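You operate a simulated robot arm through the tools that you are given. There is no shell and no other tool.

You are at the controls of a simulated robot arm. One attempt, no reset.

## Task
Put things in order on the small table. At the end: the blue tea carton from the small table stands on top of the yellow bar of laundry soap; the blue dabbing pad stands where the blue tea carton stood; the blue clothes peg from the small table stands where the blue dabbing pad stood; the blue folded sock from the small table is in the teal drip tray; whatever was shut is shut again. Leave all else as you found it, and nothing knocked over.

Only the result counts: the job must be done as asked and must still hold three seconds after the hand-in. Knocking over, shifting, dropping, spilling or breaking anything else fails it.

## Robot
A 7-joint arm with a two-finger parallel gripper, fixed in place. Base frame: the origin is at the foot of the arm, x ahead of it, y to its left, z up; the work surface is at about z = 0. Lengths are in m, angles in degrees, forces in N, time in s.
With the tool pointing down near the work surface it reaches from about 0.22 to 0.58 m from the base axis. Its first joint turns from -66.0 to 66.0 degrees. Payload 2.5 kg.
Tool frame: the origin (TCP) lies between the finger pads and is the grasp point; the fingertips stand 0.023 m ahead of it; z points along the fingers, y is the line along which they close. Largest opening 0.094 m; finger width 0.038, thickness 0.01; the body of the gripper, 0.054 by 0.096 m, starts 0.039 m behind the TCP.
Orientation is that of the tool frame in the base frame, as [roll, pitch, yaw] about the fixed x, y, z axes, in that order (R = Rz(yaw) Ry(pitch) Rx(roll)). With the fingers straight down and closing along the base's y, the tool's x points along the base's -x, its y along +y and its z along -z.

## Interface
- The arm moves only by the tool drive_tool. Its argument "commands" is one flat list of numbers, 7 for each row, row after row: the turn, a rotation vector about the tool's x, y, z in rad, then the shift along the tool's x, y, z in mm, then the finger opening in mm, from 0 to 94. In form: [wx, wy, wz, x, y, z, claw, wx, wy, wz, x, y, z, claw, ...]. A call has 1 to 20 rows; each row is the pose to reach, as a shift and turn from the pose commanded when the call began, along the tool's axes at that moment. Rows are played at 5 a second. More than 0.05 m and 8.6 degrees between two rows, or a gripper value outside its range, and nothing of the call is played. A pose out of reach is approached as far as the arm can. The call stops where the force on the tool passes 40 N (or 10 N more than at its start, if that is more) or the arm is blocked; 0.2 s more then pass. Each finger travels about 0.108 m/s and halts on what it meets, pressing with about 35 N; the grip force reading is that of the motor and also rises with nothing between the fingers. The clock runs only during rows and for 0.2 s after the last one: add rows that repeat a pose to give the fingers time. It gives the time, the measured TCP pose, the force on the tool (base axes), the opening and the grip force at its end, in the units of the frame above (readings bear some noise), with the torque about the TCP (base axes, N m) and any sound that the robot's microphone picked up.
- Cameras (640 x 400 px; columns grow to the right, rows downward): "scene" is fixed at [0.1207, -0.4143, 0.532]; the picture's right is [0.80, -0.60, 0.00], its down [-0.41, -0.54, -0.74] and it looks along [0.44, 0.59, -0.68] (base axes); focal length 297 px, centre (320, 200). "wrist" rides on the gripper at [0.086, 0.016, -0.075] in the tool frame; the picture's right is [-0.18, 0.98, 0.00], its down [-0.58, -0.11, -0.81] and it looks along [-0.79, -0.15, 0.59] (tool axes); focal length 243 px, centre (320, 200). There is no depth. A picture from a camera that has moved, and an enlarged one, comes with that camera's place and axes in the base frame and with its lens.
- grab_frame(camera): a new picture of that camera. The clock stands still meanwhile.
- enlarge(camera, box): a new picture of the part [left, top, right, bottom] of that camera's present view, enlarged. The clock stands still meanwhile.
- job_done(): hands the job in; it is judged then, once.

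Nothing tells you positions but the pictures and the camera data. Unless the task says otherwise, let go and move clear before handing in.

The tools are called after "Emit:" as a command line: name --argument value ..., lists and objects as JSON in quotes. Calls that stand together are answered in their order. drive_tool: Moves the arm, as the interface text tells. Its arguments: {"type":"object","properties":{"commands":{"type":"array","items":{"type":"number"}}},"required":["commands"]} The other tools are called the same way: grab_frame (camera) takes a picture; enlarge (camera, box) takes an enlarged picture of a part of a camera's view; job_done () hands the job in.

At the start:

```text
time_s: 0.0
ee_pos: [0.4257, -0.1564, 0.3234]
orientation: [179.9, 0.0, -179.9]
wrist_force: [0.3, 0.0, -0.3]
ft_torque: [0.0, -0.01, 0.0]
opening: 0.0939
finger_force: 0.0
```

scene: 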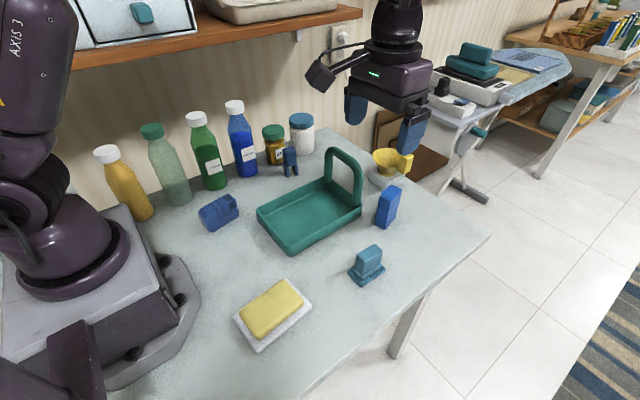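
wrist: 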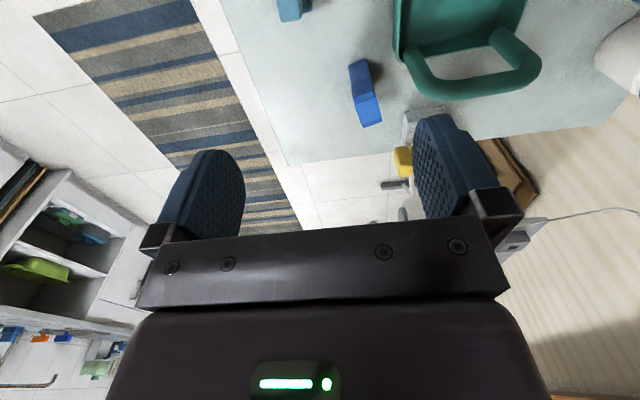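

I see a small table with a yellow soap on a white dish in front, a teal tray with a handle, and several blue objects (carton, pad, peg, sock). I'll look closer before moving.

Emit:
enlarge --camera "scene" --box '[180, 90, 340, 190]'

Emit:
enlarge --camera "scene" --box '[300, 130, 460, 230]'

Emit:
enlarge --camera "scene" --box '[220, 230, 412, 350]'

Emit:
enlarge --camera "scene" --box '[180, 160, 308, 240]'

```text
4.00 times, centred on (260, 140) of scene
camera zoom: at [0.1207, -0.4143, 0.532], right [0.8, -0.6, 0.0], down [-0.41, -0.54, -0.74], along [0.44, 0.59, -0.68], focal length 1186 px, centre (560, 440)
```

zoom: 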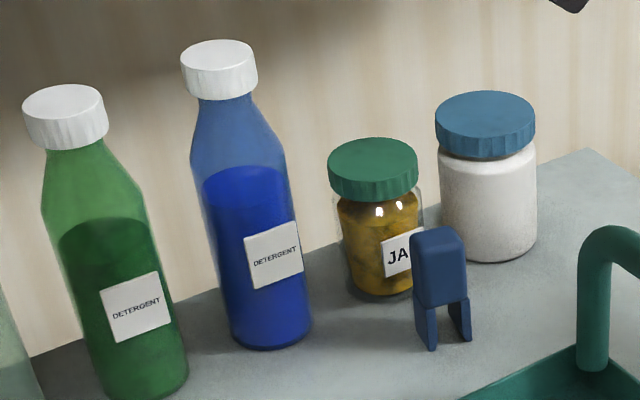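

```text
4.00 times, centred on (380, 180) of scene
camera zoom: at [0.1207, -0.4143, 0.532], right [0.8, -0.6, 0.0], down [-0.41, -0.54, -0.74], along [0.44, 0.59, -0.68], focal length 1186 px, centre (80, 280)
```

zoom: 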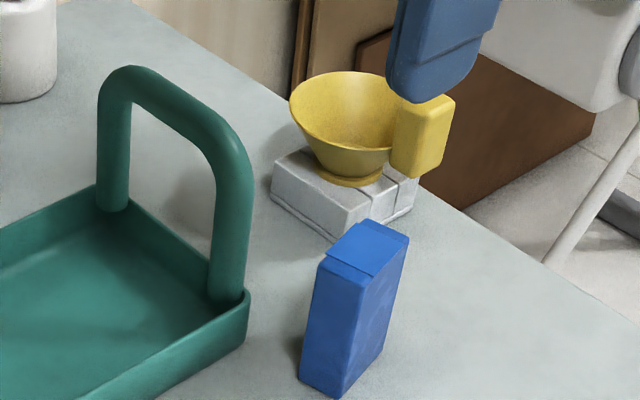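

```text
3.33 times, centred on (316, 290) of scene
camera zoom: at [0.1207, -0.4143, 0.532], right [0.8, -0.6, 0.0], down [-0.41, -0.54, -0.74], along [0.44, 0.59, -0.68], focal length 989 px, centre (333, -100)
```

zoom: 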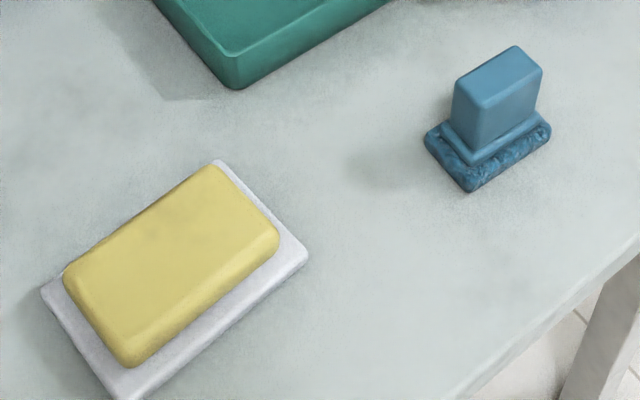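

```text
5.00 times, centred on (244, 200) of scene
camera zoom: at [0.1207, -0.4143, 0.532], right [0.8, -0.6, 0.0], down [-0.41, -0.54, -0.74], along [0.44, 0.59, -0.68], focal length 1483 px, centre (700, 200)
```

zoom: 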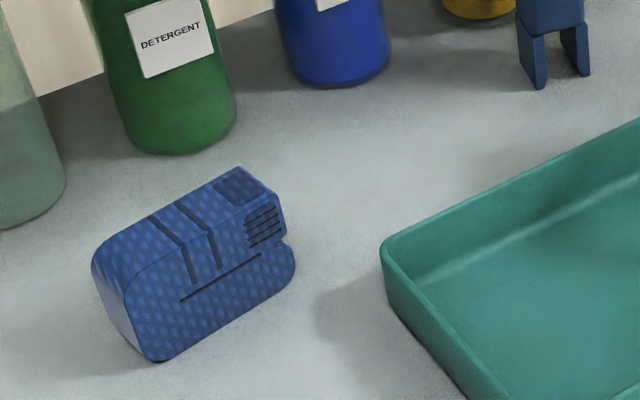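

The carton stands near (0.55, -0.11) beside the tray handle, the pad near (0.41, -0.19), the peg near (0.46, 0.18), the sock near (0.23, 0.14) and the soap near (0.205, -0.15). I'll turn the gripper so its camera faces +y, away from the tray handle, and hover above the carton.

Emit:
drive_tool --commands '[0, 0, -0.137, -9, 3.5, 8, 94, 0, 0, -0.274, -18, 7, 16, 94, 0, 0, -0.411, -28, 10.5, 25, 94, 0, 0, -0.548, -37, 14, 35, 94, 0, 0, -0.685, -47, 18, 45, 94, 0, 0, -0.822, -56, 21.5, 55, 94, 0, 0, -0.959, -66, 25, 65, 94, 0, 0, -1.096, -75, 28.5, 75, 94, 0, 0, -1.233, -85, 32, 85, 94, 0, 0, -1.37, -94, 36, 95, 94, 0, 0, -1.507, -103, 39.5, 105, 94, 0, 0, -1.644, -113, 43, 115, 94, 0, 0, -1.78, -122, 46.5, 123, 94]'

Emit:
grab_frame --camera "wrist"

Emit:
grab_frame --camera "scene"

```text
time_s: 2.8
ee_pos: [0.5481, -0.11, 0.2011]
orientation: [180.0, 0.1, -78.0]
wrist_force: [0.8, 0.7, -0.6]
ft_torque: [-0.02, 0.03, 0.01]
opening: 0.0943
finger_force: 0.0
```

```text
taken
camera wrist: at [0.5506, -0.1978, 0.2754], right [-1.0, -0.03, 0.0], down [-0.02, 0.59, 0.81], along [-0.02, 0.81, -0.59], focal length 243 px, centre (320, 200)
```

wrist: 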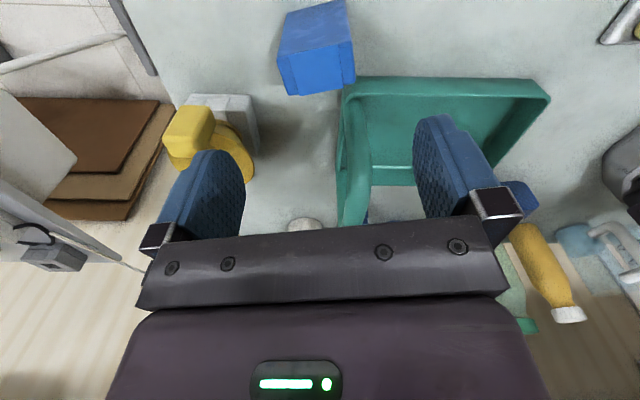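

```text
taken
```

scene: 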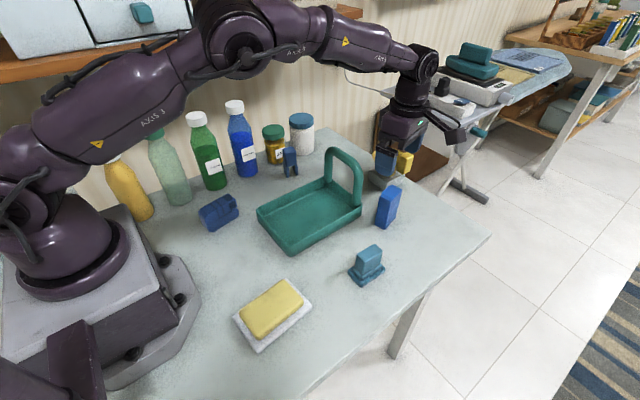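

The rotation worked and the carton shows just under the gripper. I'll enlarge it to fix its place.

Emit:
enlarge --camera "wrist" --box '[240, 0, 400, 100]'

```text
4.00 times, centred on (320, 50) of wrist
camera zoom: at [0.5506, -0.1978, 0.2754], right [-1.0, -0.03, 0.0], down [-0.02, 0.59, 0.81], along [-0.02, 0.81, -0.59], focal length 970 px, centre (320, 800)
```

zoom: 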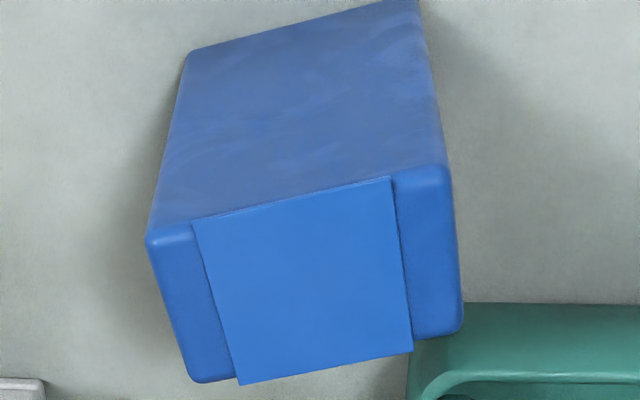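

The carton measures about 53 x 28 x 92 mm, centred at (0.550, -0.110) and turned about 13.5°. I'll descend with a partly open gripper to grasp height.

Emit:
drive_tool --commands '[0, 0, -0.026, 0.4, -1.9, 20, 78, 0, 0, -0.026, 0.4, -1.9, 45, 78, 0, 0, -0.026, 0.4, -1.9, 70, 78, 0, 0, -0.026, 0.4, -1.9, 95, 78, 0, 0, -0.026, 0.4, -1.9, 115, 78, 0, 0, -0.026, 0.4, -1.9, 130, 78, 0, 0, -0.026, 0.4, -1.9, 138, 78, 0, 0, -0.026, 0.4, -1.9, 138, 78]'

Emit:
grab_frame --camera "wrist"

Emit:
grab_frame --camera "scene"

```text
time_s: 4.6
ee_pos: [0.55, -0.1093, 0.0632]
orientation: [180.0, 0.1, -76.6]
wrist_force: [-1.4, -0.1, 0.1]
ft_torque: [0.0, -0.02, 0.01]
opening: 0.0781
finger_force: 0.1
```

```text
taken
camera wrist: at [0.5546, -0.197, 0.1381], right [-1.0, -0.05, 0.0], down [-0.03, 0.59, 0.81], along [-0.04, 0.81, -0.59], focal length 243 px, centre (320, 200)
```

wrist: 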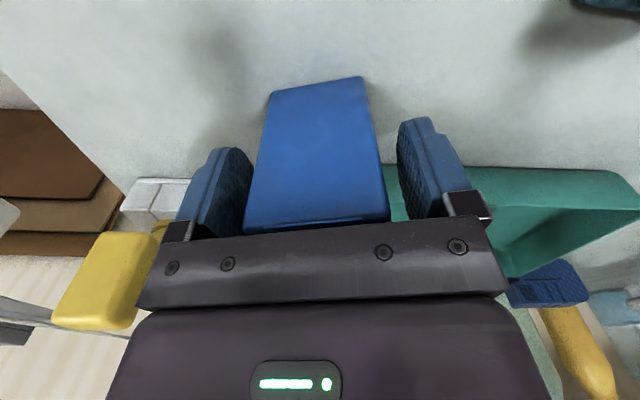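

```text
taken
```

scene: 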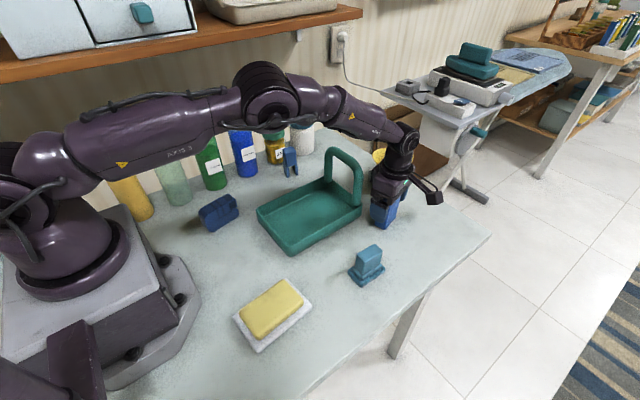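

The carton sits between the pads. I close on it.

Emit:
drive_tool --commands '[0, 0, 0, 0, 0, 0, 65, 0, 0, 0, 0, 0, 0, 58, 0, 0, 0, 0, 0, 0, 52, 0, 0, 0, 0, 0, 0, 40, 0, 0, 0, 0, 0, 0, 40]'

Emit:
grab_frame --camera "wrist"

```text
time_s: 5.8
ee_pos: [0.5491, -0.1101, 0.063]
orientation: [-180.0, 0.0, -76.6]
wrist_force: [-0.3, -0.4, -0.6]
ft_torque: [-0.03, 0.0, -0.03]
opening: 0.0544
finger_force: 34.8
```

```text
taken
camera wrist: at [0.5545, -0.197, 0.1383], right [-1.0, -0.05, 0.0], down [-0.03, 0.59, 0.81], along [-0.04, 0.81, -0.59], focal length 243 px, centre (320, 200)
```

wrist: 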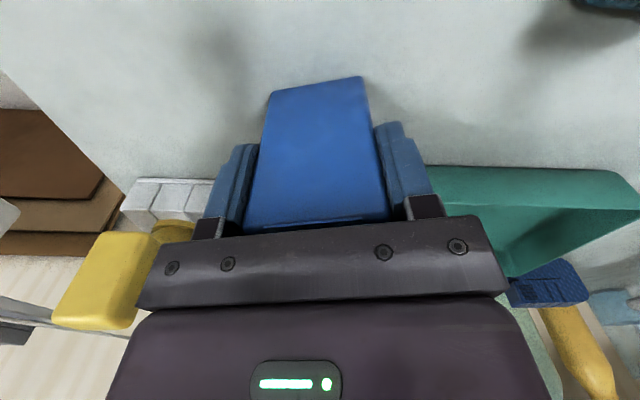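

Firm grip at 54 mm. I lift it and carry it toward the soap, turning it square with the soap.

Emit:
drive_tool --commands '[0, 0, 0, 0, 0, -15, 40, 0, 0, 0, 0, 0, -45, 40, 0, 0, 0, 0, 0, -80, 40, 0, 0, 0, 0, 0, -115, 40, 0, 0, 0, 0, 0, -140, 40, 0, 0, 0.016, -2.4, 21, -140, 40, 0, 0, 0.034, -5.1, 46, -140, 40, 0, 0, 0.054, -8.3, 74, -140, 40, 0, 0, 0.072, -11.5, 102, -140, 40, 0, 0, 0.09, -14.6, 130, -140, 40, 0, 0, 0.11, -17.8, 158, -140, 40, 0, 0, 0.13, -21, 186, -140, 40, 0, 0, 0.15, -24, 214, -140, 40, 0, 0, 0.17, -27.2, 242, -140, 40, 0, 0, 0.19, -30.4, 270, -140, 40, 0, 0, 0.205, -33.5, 298, -140, 40, 0, 0, 0.22, -36.2, 322, -140, 40, 0, 0, 0.234, -38.6, 343, -140, 40, 0, 0, 0.234, -38.6, 343, -140, 40]'

Emit:
grab_frame --camera "wrist"

Emit:
grab_frame --camera "scene"

```text
time_s: 9.8
ee_pos: [0.2073, -0.1522, 0.2019]
orientation: [180.0, 0.0, -90.0]
wrist_force: [0.2, 0.3, -0.8]
ft_torque: [0.02, 0.02, -0.03]
opening: 0.0544
finger_force: 34.6
```

```text
taken
camera wrist: at [0.1911, -0.2389, 0.2775], right [-0.98, 0.18, 0.0], down [0.11, 0.58, 0.81], along [0.15, 0.79, -0.59], focal length 243 px, centre (320, 200)
```

wrist: 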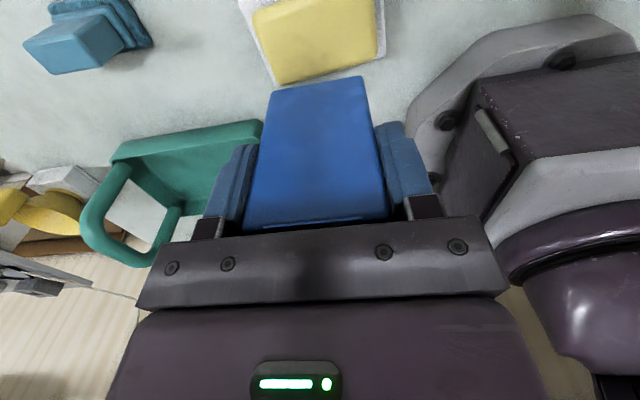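

```text
taken
```

scene: 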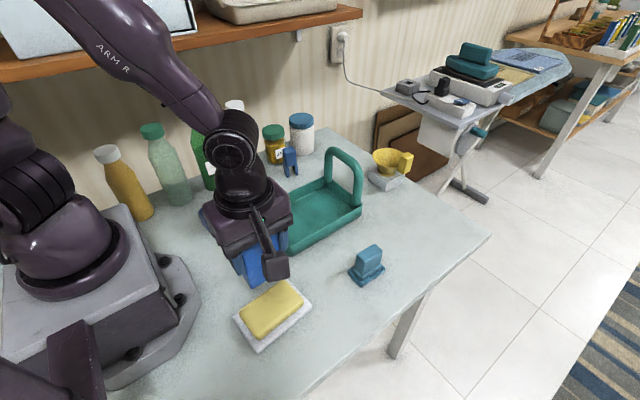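

The carton is held over the soap. I enlarge the soap in the wrist view to get its centre and height.

Emit:
enlarge --camera "wrist" --box '[220, 0, 412, 120]'

Emit:
enlarge --camera "scene" --box '[200, 220, 360, 370]'

```text
3.33 times, centred on (316, 60) of wrist
camera zoom: at [0.1911, -0.2389, 0.2775], right [-0.98, 0.18, 0.0], down [0.11, 0.58, 0.81], along [0.15, 0.79, -0.59], focal length 809 px, centre (333, 667)
```

zoom: 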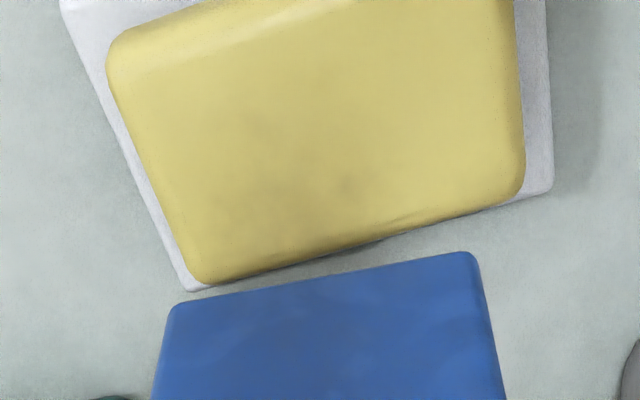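

```text
2.67 times, centred on (280, 295) of scene
camera zoom: at [0.1207, -0.4143, 0.532], right [0.8, -0.6, 0.0], down [-0.41, -0.54, -0.74], along [0.44, 0.59, -0.68], focal length 791 px, centre (427, -53)
```

zoom: 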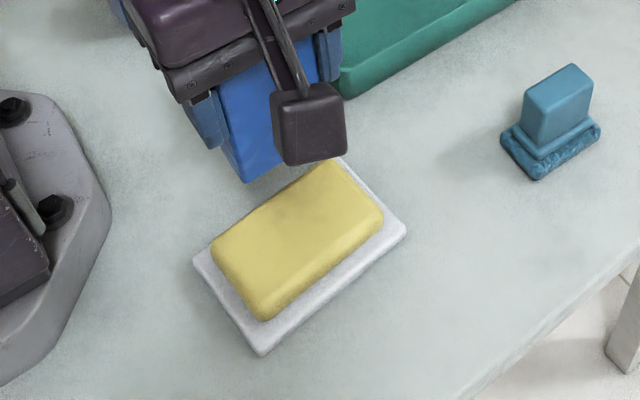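

Soap top spans about x 0.157–0.260, y -0.178 to -0.118, at z ≈ 0.027. I'll lower the carton to just above it first.

Emit:
drive_tool --commands '[0, 0, 0, -3, 0, 20, 40, 0, 0, 0, -3, 0, 45, 40, 0, 0, 0, -3, 0, 68, 40, 0, 0, 0, -3, 0, 85, 40, 0, 0, 0, -3, 0, 95, 40, 0, 0, 0, -3, 0, 100, 40, 0, 0, 0, -3, 0, 100, 40]'

Emit:
enlarge --camera "scene" --box '[200, 220, 360, 370]'

Emit:
grab_frame --camera "wrist"

```text
time_s: 11.4
ee_pos: [0.2072, -0.1482, 0.1032]
orientation: [-180.0, 0.0, -90.0]
wrist_force: [0.0, -0.1, -1.3]
ft_torque: [0.01, -0.01, 0.02]
opening: 0.0546
finger_force: 34.3
```

```text
2.67 times, centred on (280, 295) of scene
camera zoom: at [0.1207, -0.4143, 0.532], right [0.8, -0.6, 0.0], down [-0.41, -0.54, -0.74], along [0.44, 0.59, -0.68], focal length 791 px, centre (427, -53)
```

zoom: 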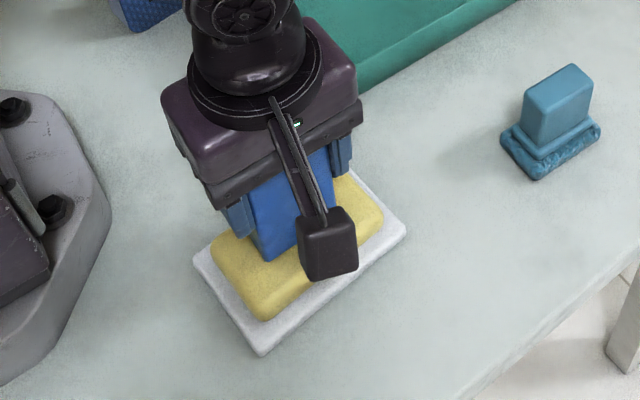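

```text
taken
camera wrist: at [0.1917, -0.2353, 0.1783], right [-0.98, 0.18, 0.0], down [0.11, 0.58, 0.81], along [0.15, 0.79, -0.59], focal length 243 px, centre (320, 200)
```

wrist: 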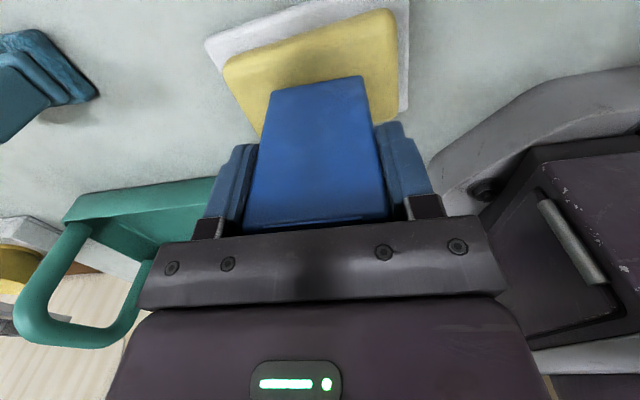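

The carton is centred over the soap with about a centimetre to go; I creep down.

Emit:
drive_tool --commands '[0, 0, 0, 0, 0, 2, 40, 0, 0, 0, 0, 0, 4, 40, 0, 0, 0, 0, 0, 6, 40, 0, 0, 0, 0, 0, 7, 40, 0, 0, 0, 0, 0, 8, 40]'

```text
time_s: 12.6
ee_pos: [0.207, -0.1498, 0.0959]
orientation: [-179.9, -0.2, -90.0]
wrist_force: [-5.3, 0.4, 35.1]
ft_torque: [-0.08, 0.28, 0.03]
opening: 0.0548
finger_force: 34.7
```

Contact with the soap (35 N). I ease off slightly, then release.

Emit:
drive_tool --commands '[0, 0, 0, 0, 0, -1, 40, 0, 0, 0, 0, 0, -1, 40]'

```text
time_s: 13.2
ee_pos: [0.2075, -0.1476, 0.0961]
orientation: [-179.9, -0.1, -89.9]
wrist_force: [0.6, -4.0, 4.7]
ft_torque: [-0.33, -0.11, 0.02]
opening: 0.0545
finger_force: 34.8
```

Emit:
drive_tool --commands '[0, 0, 0, 0, 0, 0, 58, 0, 0, 0, 0, 0, 0, 62, 0, 0, 0, 0, 0, 0, 68, 0, 0, 0, 0, 0, 0, 74, 0, 0, 0, 0, 0, 0, 74]'

Emit:
grab_frame --camera "wrist"

Emit:
enlarge --camera "scene" --box '[200, 220, 360, 370]'

```text
time_s: 14.4
ee_pos: [0.2081, -0.1494, 0.097]
orientation: [180.0, 0.0, -90.0]
wrist_force: [0.1, 0.5, 0.7]
ft_torque: [-0.03, 0.01, -0.01]
opening: 0.0739
finger_force: 0.2
```

```text
taken
camera wrist: at [0.1909, -0.2348, 0.1711], right [-0.98, 0.18, 0.0], down [0.11, 0.58, 0.81], along [0.15, 0.79, -0.59], focal length 243 px, centre (320, 200)
```

wrist: 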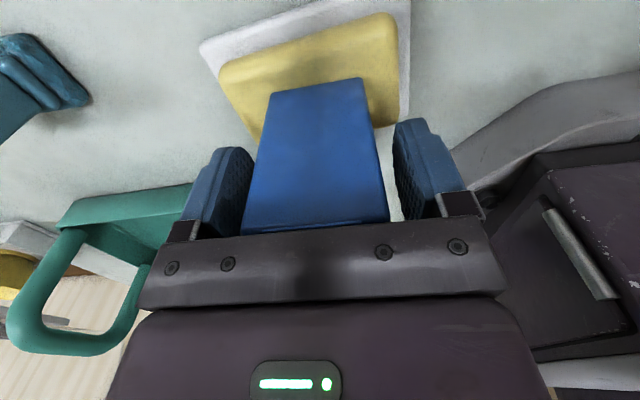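

```text
2.67 times, centred on (280, 295) of scene
camera zoom: at [0.1207, -0.4143, 0.532], right [0.8, -0.6, 0.0], down [-0.41, -0.54, -0.74], along [0.44, 0.59, -0.68], focal length 791 px, centre (427, -53)
```

zoom: 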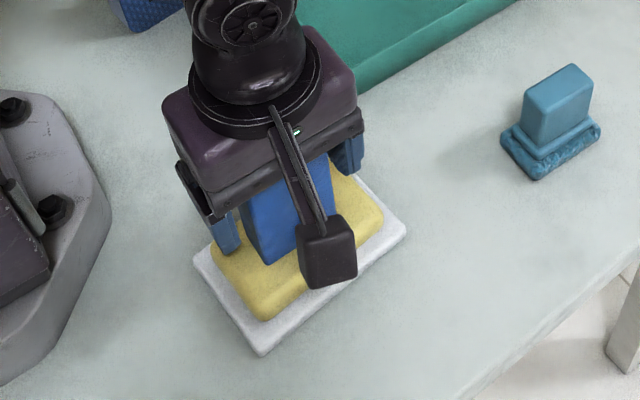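

Released cleanly. I raise straight up, then move over the pad.

Emit:
drive_tool --commands '[0, 0, 0, 0, 0, -10, 76, 0, 0, 0, 0, 0, -30, 76, 0, 0, 0, 0, 0, -60, 76, 0, 0, 0, 0, 0, -90, 76, 0, 0, 0, 0, 0, -120, 76, 0, 0, 0, 8, -25, -120, 76, 0, 0, 0, 16, -60, -115, 76, 0, 0, 0, 24, -95, -110, 76, 0, 0, 0, 30, -130, -105, 76, 0, 0, 0, 36, -165, -100, 76, 0, 0, 0, 41, -200, -95, 76, 0, 0, 0, 41, -200, -85, 76, 0, 0, 0, 41, -200, -85, 76]'

Emit:
grab_frame --camera "wrist"

Emit:
grab_frame --camera "scene"

Emit:
enlarge --camera "wrist" --box '[240, 0, 400, 100]'

```text
time_s: 17.2
ee_pos: [0.4067, -0.1895, 0.1824]
orientation: [180.0, -0.1, -90.1]
wrist_force: [-0.4, -0.2, -0.4]
ft_torque: [-0.01, 0.0, 0.03]
opening: 0.0761
finger_force: 0.0
```

```text
taken
camera wrist: at [0.3919, -0.2757, 0.2559], right [-0.98, 0.18, 0.0], down [0.11, 0.58, 0.81], along [0.15, 0.79, -0.59], focal length 243 px, centre (320, 200)
```

wrist: 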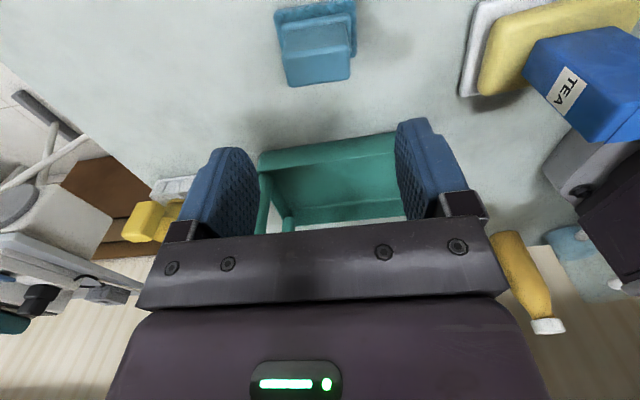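

```text
taken
```

scene: 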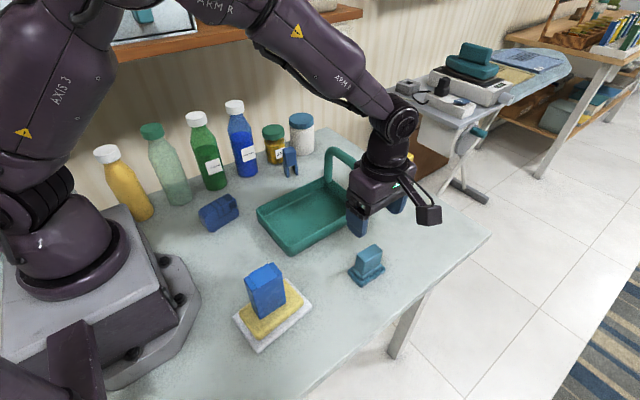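

```text
4.00 times, centred on (320, 50) of wrist
camera zoom: at [0.3919, -0.2757, 0.2559], right [-0.98, 0.18, 0.0], down [0.11, 0.58, 0.81], along [0.15, 0.79, -0.59], focal length 970 px, centre (320, 800)
```

zoom: 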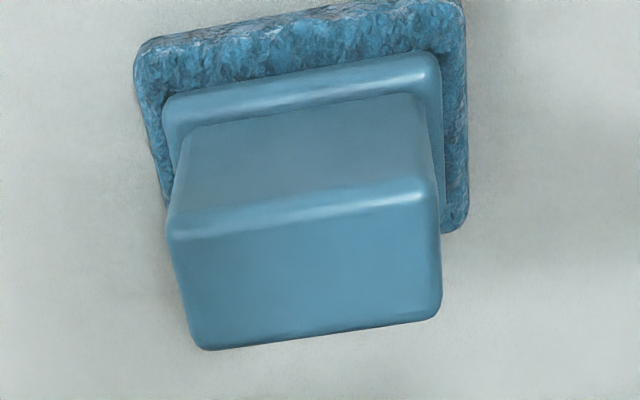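

The carton stands well on the soap. The pad's handle top is at about z 0.07, centred near (0.410, -0.190), 47 mm long; I descend around it.

Emit:
drive_tool --commands '[0, 0, 0.05, 0, -3, 20, 78, 0, 0, 0.05, 0, -3, 45, 78, 0, 0, 0.05, 0, -3, 70, 78, 0, 0, 0.05, 0, -3, 92, 78, 0, 0, 0.05, 0, -3, 110, 78, 0, 0, 0.05, 0, -3, 122, 78, 0, 0, 0.05, 0, -3, 126, 78, 0, 0, 0.05, 0, -3, 126, 78]'

Emit:
grab_frame --camera "wrist"

Emit:
enlarge --camera "scene" --box '[300, 180, 460, 310]'

```text
time_s: 19.0
ee_pos: [0.4106, -0.1895, 0.0543]
orientation: [-179.9, 0.0, -92.9]
wrist_force: [0.2, 0.4, -0.4]
ft_torque: [-0.02, -0.02, 0.02]
opening: 0.0779
finger_force: 0.1
```

```text
taken
camera wrist: at [0.3901, -0.2751, 0.129], right [-0.97, 0.23, 0.0], down [0.14, 0.58, 0.81], along [0.19, 0.78, -0.59], focal length 243 px, centre (320, 200)
```

wrist: 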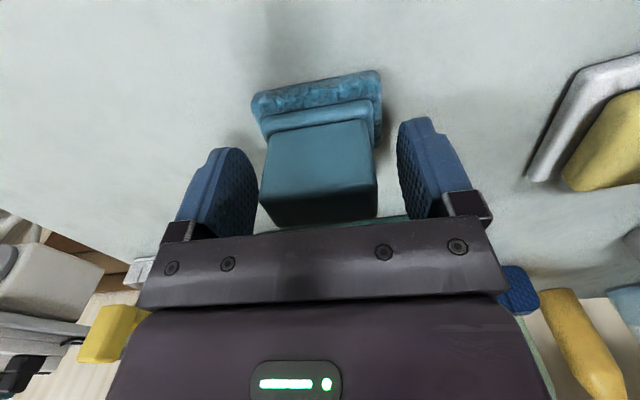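

```text
3.08 times, centred on (380, 245) of scene
camera zoom: at [0.1207, -0.4143, 0.532], right [0.8, -0.6, 0.0], down [-0.41, -0.54, -0.74], along [0.44, 0.59, -0.68], focal length 913 px, centre (135, 62)
```

zoom: 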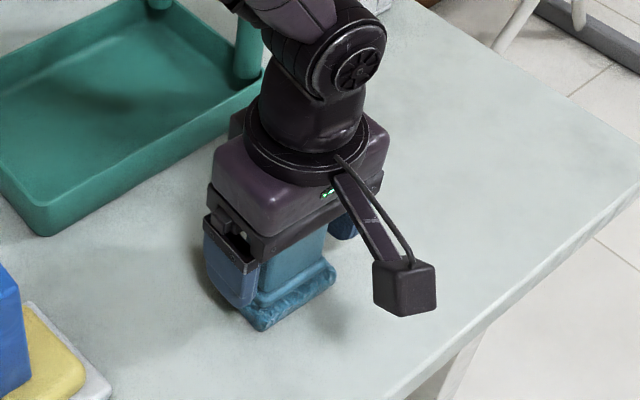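

The handle is centred between the fingers. I close.

Emit:
drive_tool --commands '[0, 0, 0, 0, 0, 0, 65, 0, 0, 0, 0, 0, 0, 56, 0, 0, 0, 0, 0, 0, 48, 0, 0, 0, 0, 0, 0, 36, 0, 0, 0, 0, 0, 0, 36]'

Emit:
grab_frame --camera "wrist"

```text
time_s: 20.2
ee_pos: [0.4098, -0.1901, 0.0535]
orientation: [179.9, -0.1, -92.8]
wrist_force: [-1.2, 0.3, 0.9]
ft_torque: [0.05, 0.02, -0.01]
opening: 0.0494
finger_force: 34.8
```

```text
taken
camera wrist: at [0.39, -0.2751, 0.1291], right [-0.97, 0.23, 0.0], down [0.14, 0.58, 0.81], along [0.19, 0.78, -0.59], focal length 243 px, centre (320, 200)
```

wrist: 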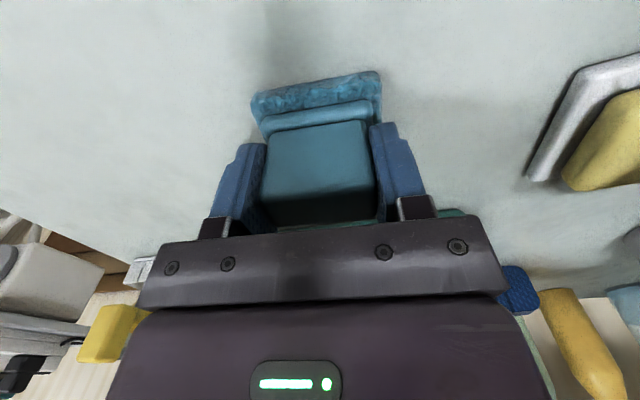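

Firmly held at 49 mm. I lift, carry the pad over the carton's old spot while turning it 16°, and lower to just above the table.

Emit:
drive_tool --commands '[0, 0, 0, 0, 0, -12, 36, 0, 0, 0, 0, 0, -35, 36, 0, 0, 0, 0, 0, -65, 36, 0, 0, 0, 0, 0, -95, 36, 0, 0, 0, 0, 0, -110, 36, 0, 0, -0.04, -12, -19, -110, 36, 0, 0, -0.08, -25, -39, -110, 36, 0, 0, -0.12, -37, -58, -110, 36, 0, 0, -0.16, -50, -78, -110, 36, 0, 0, -0.2, -62, -97, -110, 36, 0, 0, -0.24, -75, -117, -110, 36, 0, 0, -0.2845, -87, -135.8, -110, 36, 0, 0, -0.2845, -87, -135.8, -100, 36, 0, 0, -0.2845, -87, -135.8, -80, 36, 0, 0, -0.2845, -87, -135.8, -55, 36, 0, 0, -0.2845, -87, -135.8, -32, 36, 0, 0, -0.2845, -87, -135.8, -18, 36, 0, 0, -0.2845, -87, -135.8, -10, 36, 0, 0, -0.2845, -87, -135.8, -10, 36]'

Emit:
grab_frame --camera "wrist"

Emit:
enlarge --camera "scene" --box '[300, 130, 460, 230]'

```text
time_s: 24.2
ee_pos: [0.5497, -0.1087, 0.0649]
orientation: [-180.0, 0.1, -76.5]
wrist_force: [-0.1, -0.1, -1.1]
ft_torque: [0.03, -0.02, -0.03]
opening: 0.0498
finger_force: 35.0
```

```text
taken
camera wrist: at [0.5546, -0.1971, 0.1397], right [-1.0, -0.05, 0.0], down [-0.03, 0.59, 0.81], along [-0.04, 0.81, -0.59], focal length 243 px, centre (320, 200)
```

wrist: 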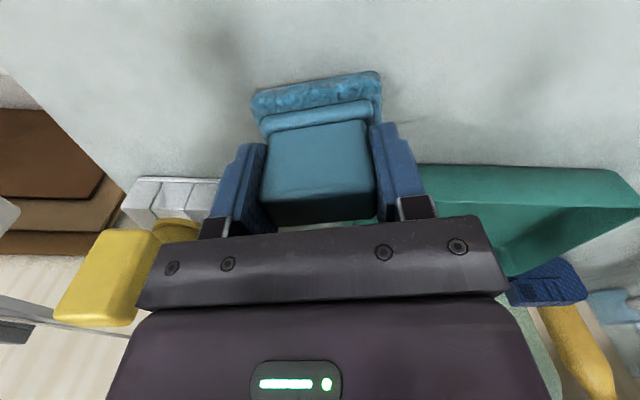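

```text
4.00 times, centred on (380, 180) of scene
camera zoom: at [0.1207, -0.4143, 0.532], right [0.8, -0.6, 0.0], down [-0.41, -0.54, -0.74], along [0.44, 0.59, -0.68], focal length 1186 px, centre (80, 280)
```

zoom: 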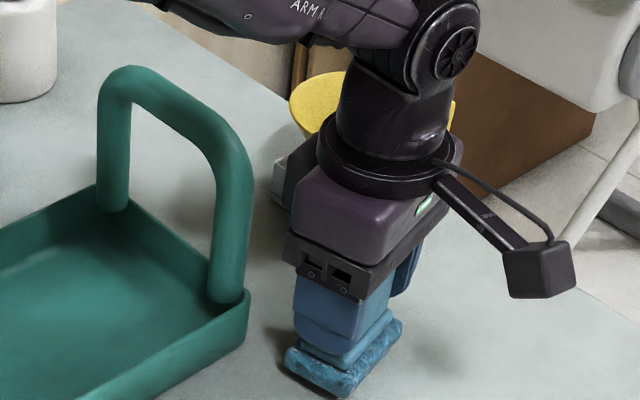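

Positioned over the spot with about 10 mm to go. I lower slowly.

Emit:
drive_tool --commands '[0, 0, 0, 0, 0, 3, 36, 0, 0, 0, 0, 0, 5.5, 36, 0, 0, 0, 0, 0, 7.5, 36, 0, 0, 0, 0, 0, 9, 36, 0, 0, 0, 0, 0, 9.7, 36]'

```text
time_s: 25.4
ee_pos: [0.55, -0.109, 0.0544]
orientation: [-180.0, 0.0, -76.5]
wrist_force: [-0.3, -0.7, -1.6]
ft_torque: [-0.03, 0.02, 0.02]
opening: 0.0495
finger_force: 35.3
```

Emit:
drive_tool --commands '[0, 0, 0, 0, 0, 0.5, 36, 0, 0, 0, 0, 0, 1, 36]'

```text
time_s: 26.0
ee_pos: [0.5497, -0.1089, 0.0541]
orientation: [-180.0, -0.1, -76.5]
wrist_force: [-0.1, -0.7, -0.3]
ft_torque: [-0.01, 0.02, 0.02]
opening: 0.0497
finger_force: 34.3
```

Emit:
drive_tool --commands '[0, 0, 0, 0, 0, 0.5, 36, 0, 0, 0, 0, 0, 1, 36]'

```text
time_s: 26.6
ee_pos: [0.5501, -0.111, 0.0544]
orientation: [179.9, 0.0, -76.4]
wrist_force: [-2.8, 0.1, 9.0]
ft_torque: [0.03, 0.35, -0.01]
opening: 0.0497
finger_force: 34.8
```

The pad touches the table lightly (9 N). I release and rise.

Emit:
drive_tool --commands '[0, 0, 0, 0, 0, 0, 54, 0, 0, 0, 0, 0, 0, 60, 0, 0, 0, 0, 0, 0, 68, 0, 0, 0, 0, 0, 0, 76, 0, 0, 0, 0, 0, -5, 78, 0, 0, 0, 0, 0, -20, 78, 0, 0, 0, 0, 0, -45, 78, 0, 0, 0, 0, 0, -75, 78, 0, 0, 0, 0, 0, -105, 78, 0, 0, 0, 0, 0, -135, 78, 0, 0, 0, 0, 0, -150, 78, 0, 0, 0, 0, 0, -150, 78]'

Emit:
grab_frame --camera "wrist"

Emit:
grab_frame --camera "scene"

Emit:
enlarge --camera "scene" --box '[240, 90, 400, 190]'

```text
time_s: 29.2
ee_pos: [0.5485, -0.1117, 0.2038]
orientation: [-180.0, 0.0, -76.5]
wrist_force: [-0.1, -0.7, 0.2]
ft_torque: [0.01, 0.02, 0.01]
opening: 0.078
finger_force: 0.1
```

```text
taken
camera wrist: at [0.5545, -0.1985, 0.2792], right [-1.0, -0.05, 0.0], down [-0.03, 0.59, 0.81], along [-0.04, 0.81, -0.59], focal length 243 px, centre (320, 200)
```

wrist: 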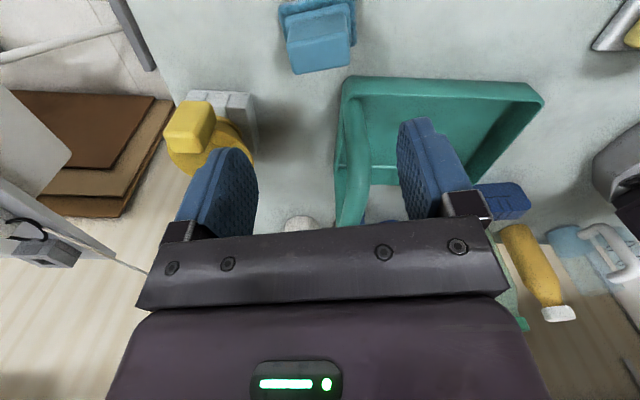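

```text
taken
```

scene: 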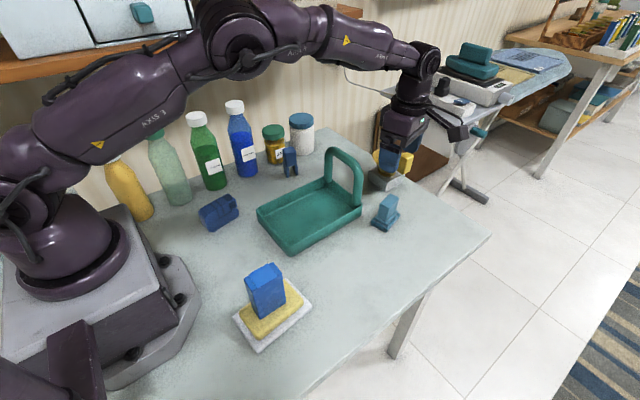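

```text
4.00 times, centred on (320, 140) of scene
camera zoom: at [0.1207, -0.4143, 0.532], right [0.8, -0.6, 0.0], down [-0.41, -0.54, -0.74], along [0.44, 0.59, -0.68], focal length 1186 px, centre (320, 440)
```

zoom: 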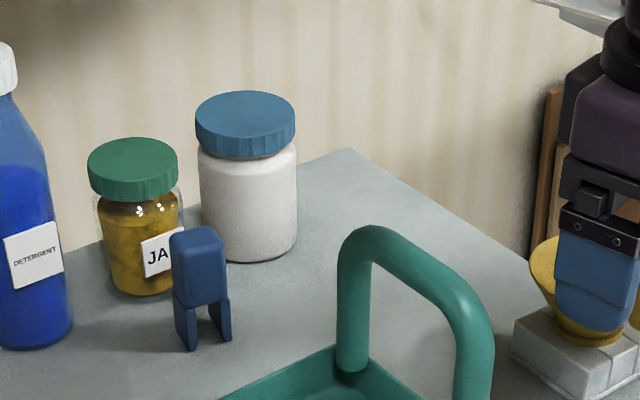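

The pad now stands on the carton's old spot. Next is the peg near (0.463, 0.18); I'll swing over there high above the tray handle, gripper turned back so the camera looks along +x.

Emit:
drive_tool --commands '[0, 0, 0.139, -23, 1, 0, 78, 0, 0, 0.278, -47, 2, 0, 78, 0, 0, 0.417, -71, 3, 0, 78, 0, 0, 0.556, -94, 4.4, 0, 78, 0, 0, 0.695, -118, 5.5, 0, 78, 0, 0, 0.834, -142, 6.6, 0, 78, 0, 0, 0.973, -165, 7.7, 0, 78, 0, 0, 1.112, -189, 8.8, 0, 78, 0, 0, 1.251, -212, 10, 0, 78, 0, 0, 1.39, -236, 11, 0, 78, 0, 0, 1.529, -250, 12, 0, 78, 0, 0, 1.668, -260, 13, 0, 78, 0, 0, 1.806, -265, 13, 0, 78]'

Emit:
grab_frame --camera "wrist"

Emit:
grab_frame --camera "scene"

```text
time_s: 32.0
ee_pos: [0.4758, 0.1429, 0.2046]
orientation: [-180.0, 0.0, 179.9]
wrist_force: [0.8, 0.0, -0.1]
ft_torque: [0.01, 0.01, 0.01]
opening: 0.0781
finger_force: 0.1
```

```text
taken
camera wrist: at [0.3893, 0.161, 0.2786], right [0.19, 0.98, 0.0], down [0.58, -0.11, 0.81], along [0.79, -0.15, -0.59], focal length 243 px, centre (320, 200)
```

wrist: 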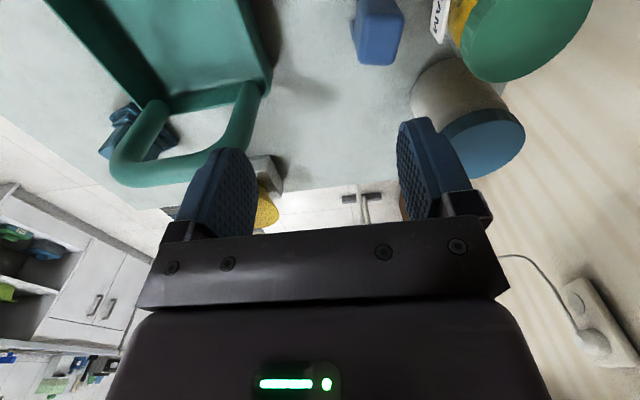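

```text
taken
```

scene: 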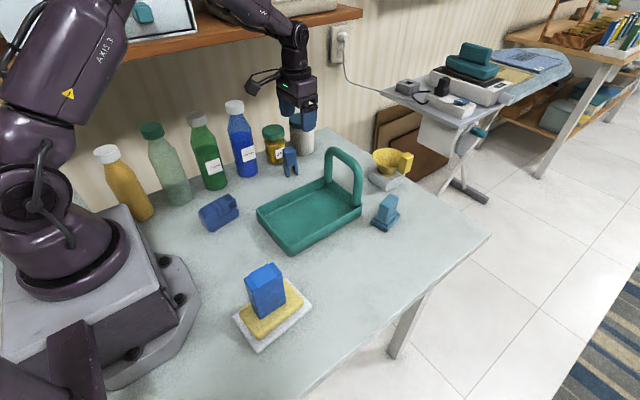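

The wall works out to y ≈ 0.54, so the arm has room. The peg is at the top of the wrist view; I enlarge it.

Emit:
enlarge --camera "wrist" --box '[310, 0, 470, 100]'

Emit:
enlarge --camera "scene" --box '[256, 135, 320, 185]'

```text
4.00 times, centred on (390, 50) of wrist
camera zoom: at [0.3893, 0.161, 0.2786], right [0.19, 0.98, 0.0], down [0.58, -0.11, 0.81], along [0.79, -0.15, -0.59], focal length 970 px, centre (40, 800)
```

zoom: 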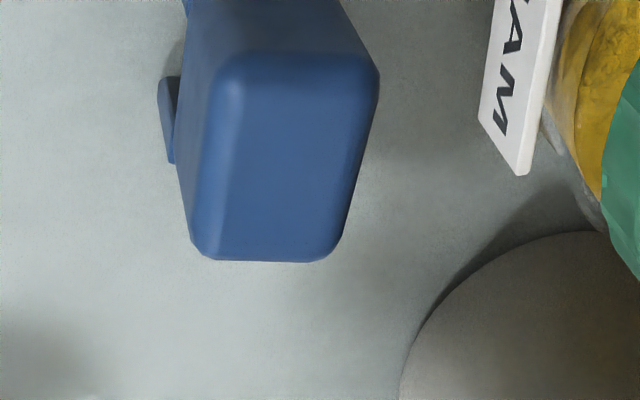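

```text
8.00 times, centred on (288, 160) of scene
camera zoom: at [0.1207, -0.4143, 0.532], right [0.8, -0.6, 0.0], down [-0.41, -0.54, -0.74], along [0.44, 0.59, -0.68], focal length 2373 px, centre (576, 520)
```

zoom: 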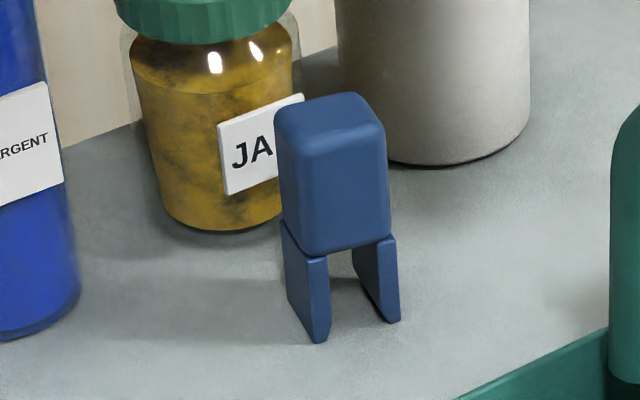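

The peg's head is roughly 30 x 27 mm, top at z ≈ 0.08, centred at (0.469, 0.189) and turned about -12.5°, with the jar lid close behind. I'll turn so the camera faces the open -y side and re-check from above.

Emit:
drive_tool --commands '[0, 0, -0.135, 1, 0, 0, 78, 0, 0, -0.27, 2, 5, 0, 78, 0, 0, -0.405, 3, 10, 0, 78, 0, 0, -0.54, 4, 15, 0, 78, 0, 0, -0.675, 5, 20, 0, 78, 0, 0, -0.81, 5.5, 26, 0, 78, 0, 0, -0.945, 6, 32, 0, 70, 0, 0, -1.08, 6.5, 37, 0, 62, 0, 0, -1.215, 6.8, 41, 0, 60, 0, 0, -1.354, 6.8, 45, 0, 60, 0, 0, -1.354, 6.8, 45, 0, 60]'

Emit:
grab_frame --camera "wrist"

Emit:
enlarge --camera "wrist" --box '[240, 0, 400, 100]'

```text
time_s: 34.4
ee_pos: [0.4686, 0.19, 0.2038]
orientation: [-179.9, 0.0, -102.3]
wrist_force: [-0.5, -0.8, 0.2]
ft_torque: [0.02, 0.04, 0.01]
opening: 0.0601
finger_force: 0.0
```

```text
taken
camera wrist: at [0.4349, 0.1096, 0.278], right [-0.92, 0.39, 0.0], down [0.23, 0.55, 0.81], along [0.31, 0.74, -0.59], focal length 243 px, centre (320, 200)
```

wrist: 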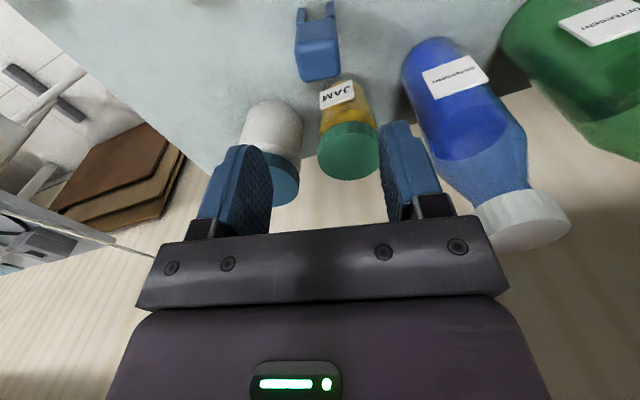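

```text
4.00 times, centred on (320, 50) of wrist
camera zoom: at [0.4349, 0.1096, 0.278], right [-0.92, 0.39, 0.0], down [0.23, 0.55, 0.81], along [0.31, 0.74, -0.59], focal length 970 px, centre (320, 800)
```

zoom: 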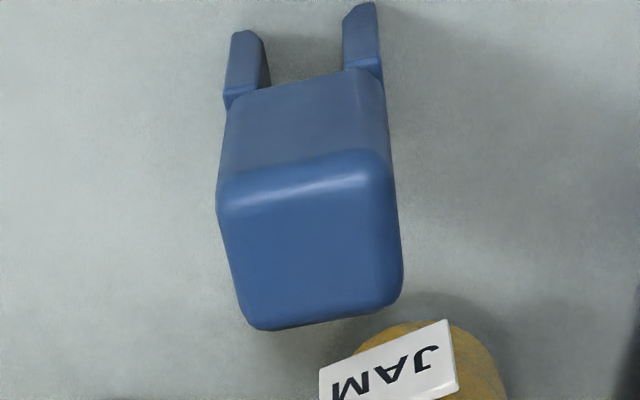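

Peg top confirmed centred at (0.4707, 0.191) with about 2 cm clearance to the jar lid. I descend over it.

Emit:
drive_tool --commands '[0, 0, 0, 0.6, -2.2, 20, 60, 0, 0, 0, 0.6, -2.2, 45, 60, 0, 0, 0, 0.6, -2.2, 70, 60, 0, 0, 0, 0.6, -2.2, 92, 60, 0, 0, 0, 0.6, -2.2, 112, 60, 0, 0, 0, 0.6, -2.2, 128, 60, 0, 0, 0, 0.6, -2.2, 138, 60, 0, 0, 0, 0.6, -2.2, 143, 60, 0, 0, 0, 0.6, -2.2, 143, 60]'

Emit:
grab_frame --camera "wrist"

Emit:
enlarge --camera "scene" --box '[224, 90, 384, 190]'

```text
time_s: 36.4
ee_pos: [0.4711, 0.1905, 0.0608]
orientation: [-180.0, 0.0, -102.4]
wrist_force: [0.4, -0.1, 1.0]
ft_torque: [0.03, 0.0, -0.03]
opening: 0.0599
finger_force: 0.1
```

```text
taken
camera wrist: at [0.4369, 0.1088, 0.1347], right [-0.92, 0.39, 0.0], down [0.23, 0.54, 0.81], along [0.32, 0.74, -0.59], focal length 243 px, centre (320, 200)
```

wrist: 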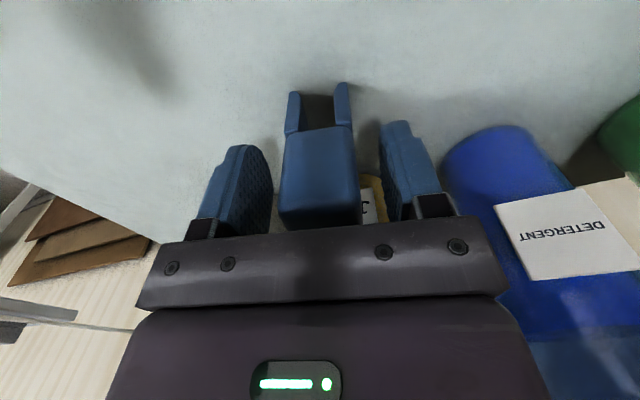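

```text
4.00 times, centred on (304, 140) of scene
camera zoom: at [0.1207, -0.4143, 0.532], right [0.8, -0.6, 0.0], down [-0.41, -0.54, -0.74], along [0.44, 0.59, -0.68], focal length 1186 px, centre (384, 440)
```

zoom: 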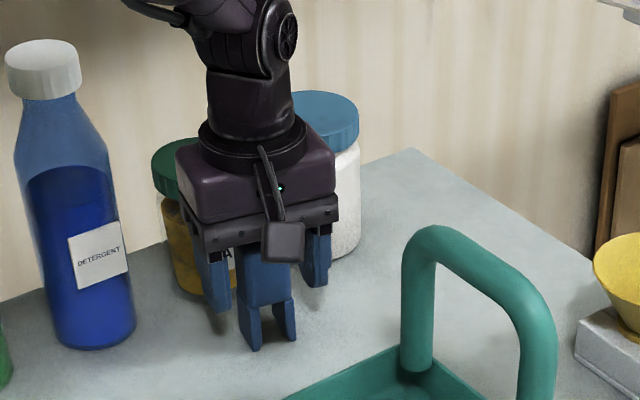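

The peg's head is between the fingers and nothing else is touched. I close gently.

Emit:
drive_tool --commands '[0, 0, 0, 0, 0, 0, 50, 0, 0, 0, 0, 0, 0, 44, 0, 0, 0, 0, 0, 0, 39, 0, 0, 0, 0, 0, 0, 35, 0, 0, 0, 0, 0, 0, 31, 0, 0, 0, 0, 0, 0, 20, 0, 0, 0, 0, 0, 0, 20]'

Emit:
grab_frame --camera "wrist"

```text
time_s: 38.0
ee_pos: [0.4713, 0.1895, 0.0592]
orientation: [-179.9, -0.1, -102.4]
wrist_force: [-0.2, -0.2, 1.2]
ft_torque: [0.0, -0.02, -0.01]
opening: 0.0331
finger_force: 34.9
```

```text
taken
camera wrist: at [0.4369, 0.1088, 0.1349], right [-0.92, 0.39, 0.0], down [0.23, 0.54, 0.81], along [0.32, 0.74, -0.59], focal length 243 px, centre (320, 200)
```

wrist: 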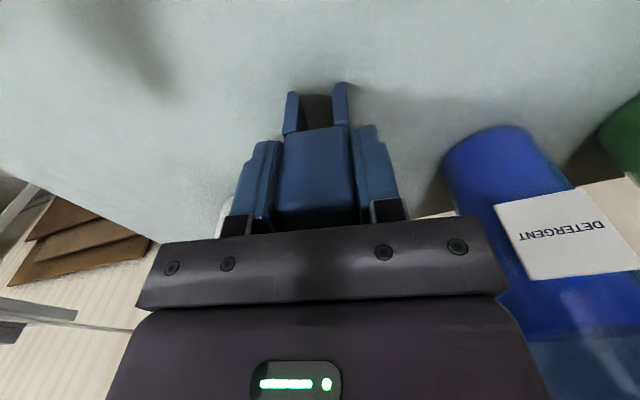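

Firm at 33 mm. I lift well above the tray handle and carry the peg to the pad's old spot.

Emit:
drive_tool --commands '[0, 0, 0, 0, 0, -12, 20, 0, 0, 0, 0, 0, -40, 20, 0, 0, 0, 0, 0, -75, 20, 0, 0, 0, 0, 0, -110, 20, 0, 0, 0, 0, 0, -145, 20, 0, 0, 0, 0, 0, -175, 20, 0, 0, -0.017, 25, -1.4, -178, 20, 0, 0, -0.034, 56, -3.2, -178, 20, 0, 0, -0.051, 88, -5, -178, 20, 0, 0, -0.068, 120, -6.8, -178, 20, 0, 0, -0.085, 152, -8.6, -178, 20, 0, 0, -0.102, 184, -10.4, -178, 20, 0, 0, -0.119, 216, -12.2, -178, 20, 0, 0, -0.136, 248, -14, -178, 20, 0, 0, -0.153, 280, -15.8, -178, 20, 0, 0, -0.17, 312, -17.6, -178, 20, 0, 0, -0.187, 344, -19.4, -178, 20, 0, 0, -0.204, 370, -20.8, -178, 20, 0, 0, -0.216, 384, -21.6, -178, 20, 0, 0, -0.216, 384, -21.6, -178, 20]'

Emit:
grab_frame --camera "wrist"

Emit:
grab_frame --camera "scene"

```text
time_s: 42.2
ee_pos: [0.4087, -0.1915, 0.2378]
orientation: [180.0, 0.1, -90.0]
wrist_force: [-0.6, 0.5, 0.5]
ft_torque: [-0.01, 0.01, 0.02]
opening: 0.0329
finger_force: 35.3
```

```text
taken
camera wrist: at [0.3927, -0.2772, 0.3126], right [-0.98, 0.18, 0.0], down [0.11, 0.58, 0.81], along [0.15, 0.79, -0.59], focal length 243 px, centre (320, 200)
```

wrist: 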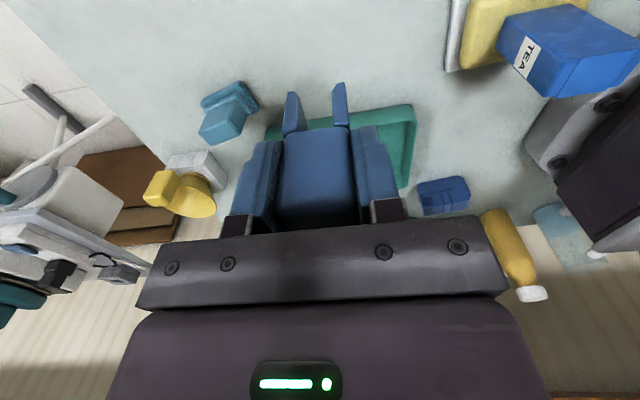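

```text
taken
```

scene: 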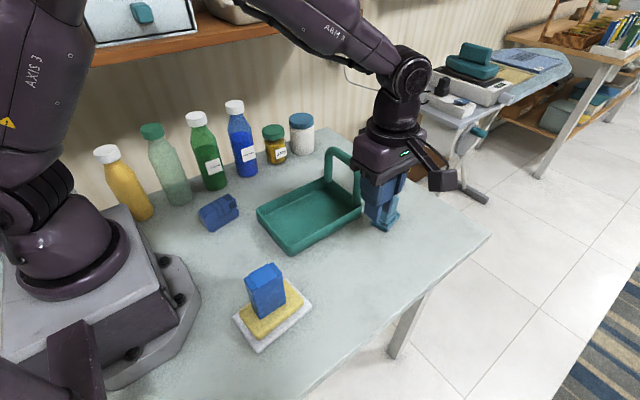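

Over the pad's old spot. I lower to about 10 mm above the table.

Emit:
drive_tool --commands '[0, 0, 0, -1, -1, 20, 20, 0, 0, 0, -1, -1, 50, 20, 0, 0, 0, -1, -1, 80, 20, 0, 0, 0, -1, -1, 110, 20, 0, 0, 0, -1, -1, 135, 20, 0, 0, 0, -1, -1, 155, 20, 0, 0, 0, -1, -1, 166, 20, 0, 0, 0, -1, -1, 170, 20, 0, 0, 0, -1, -1, 170, 20]'

Emit:
enlarge --camera "scene" --box '[300, 180, 460, 310]'

```text
time_s: 44.2
ee_pos: [0.411, -0.1892, 0.0689]
orientation: [180.0, 0.0, -90.1]
wrist_force: [0.4, 0.0, -0.5]
ft_torque: [-0.02, -0.02, 0.01]
opening: 0.033
finger_force: 34.7
```

```text
3.08 times, centred on (380, 245) of scene
camera zoom: at [0.1207, -0.4143, 0.532], right [0.8, -0.6, 0.0], down [-0.41, -0.54, -0.74], along [0.44, 0.59, -0.68], focal length 913 px, centre (135, 62)
```

zoom: 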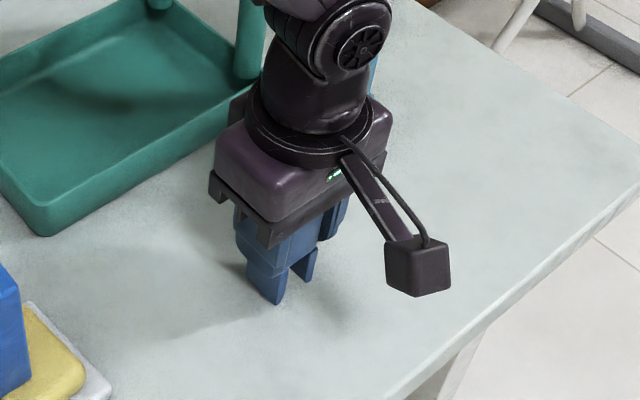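

Emit:
drive_tool --commands '[0, 0, 0, 0, 0, 2.5, 20, 0, 0, 0, 0, 0, 5, 20, 0, 0, 0, 0, 0, 7, 20, 0, 0, 0, 0, 0, 7.8, 20, 0, 0, 0, 0, 0, 7.8, 20]'

```text
time_s: 45.4
ee_pos: [0.4096, -0.1891, 0.0608]
orientation: [-180.0, 0.0, -90.0]
wrist_force: [0.1, -0.1, -0.6]
ft_torque: [0.03, 0.01, -0.01]
opening: 0.0333
finger_force: 34.8
```

Emit:
drive_tool --commands '[0, 0, 0, 0, 0, 0.5, 20, 0, 0, 0, 0, 0, 1, 20]'

```text
time_s: 46.0
ee_pos: [0.41, -0.1897, 0.0599]
orientation: [180.0, 0.0, -90.1]
wrist_force: [-1.1, 0.1, 2.6]
ft_torque: [-0.06, 0.04, 0.03]
opening: 0.0332
finger_force: 35.1
```

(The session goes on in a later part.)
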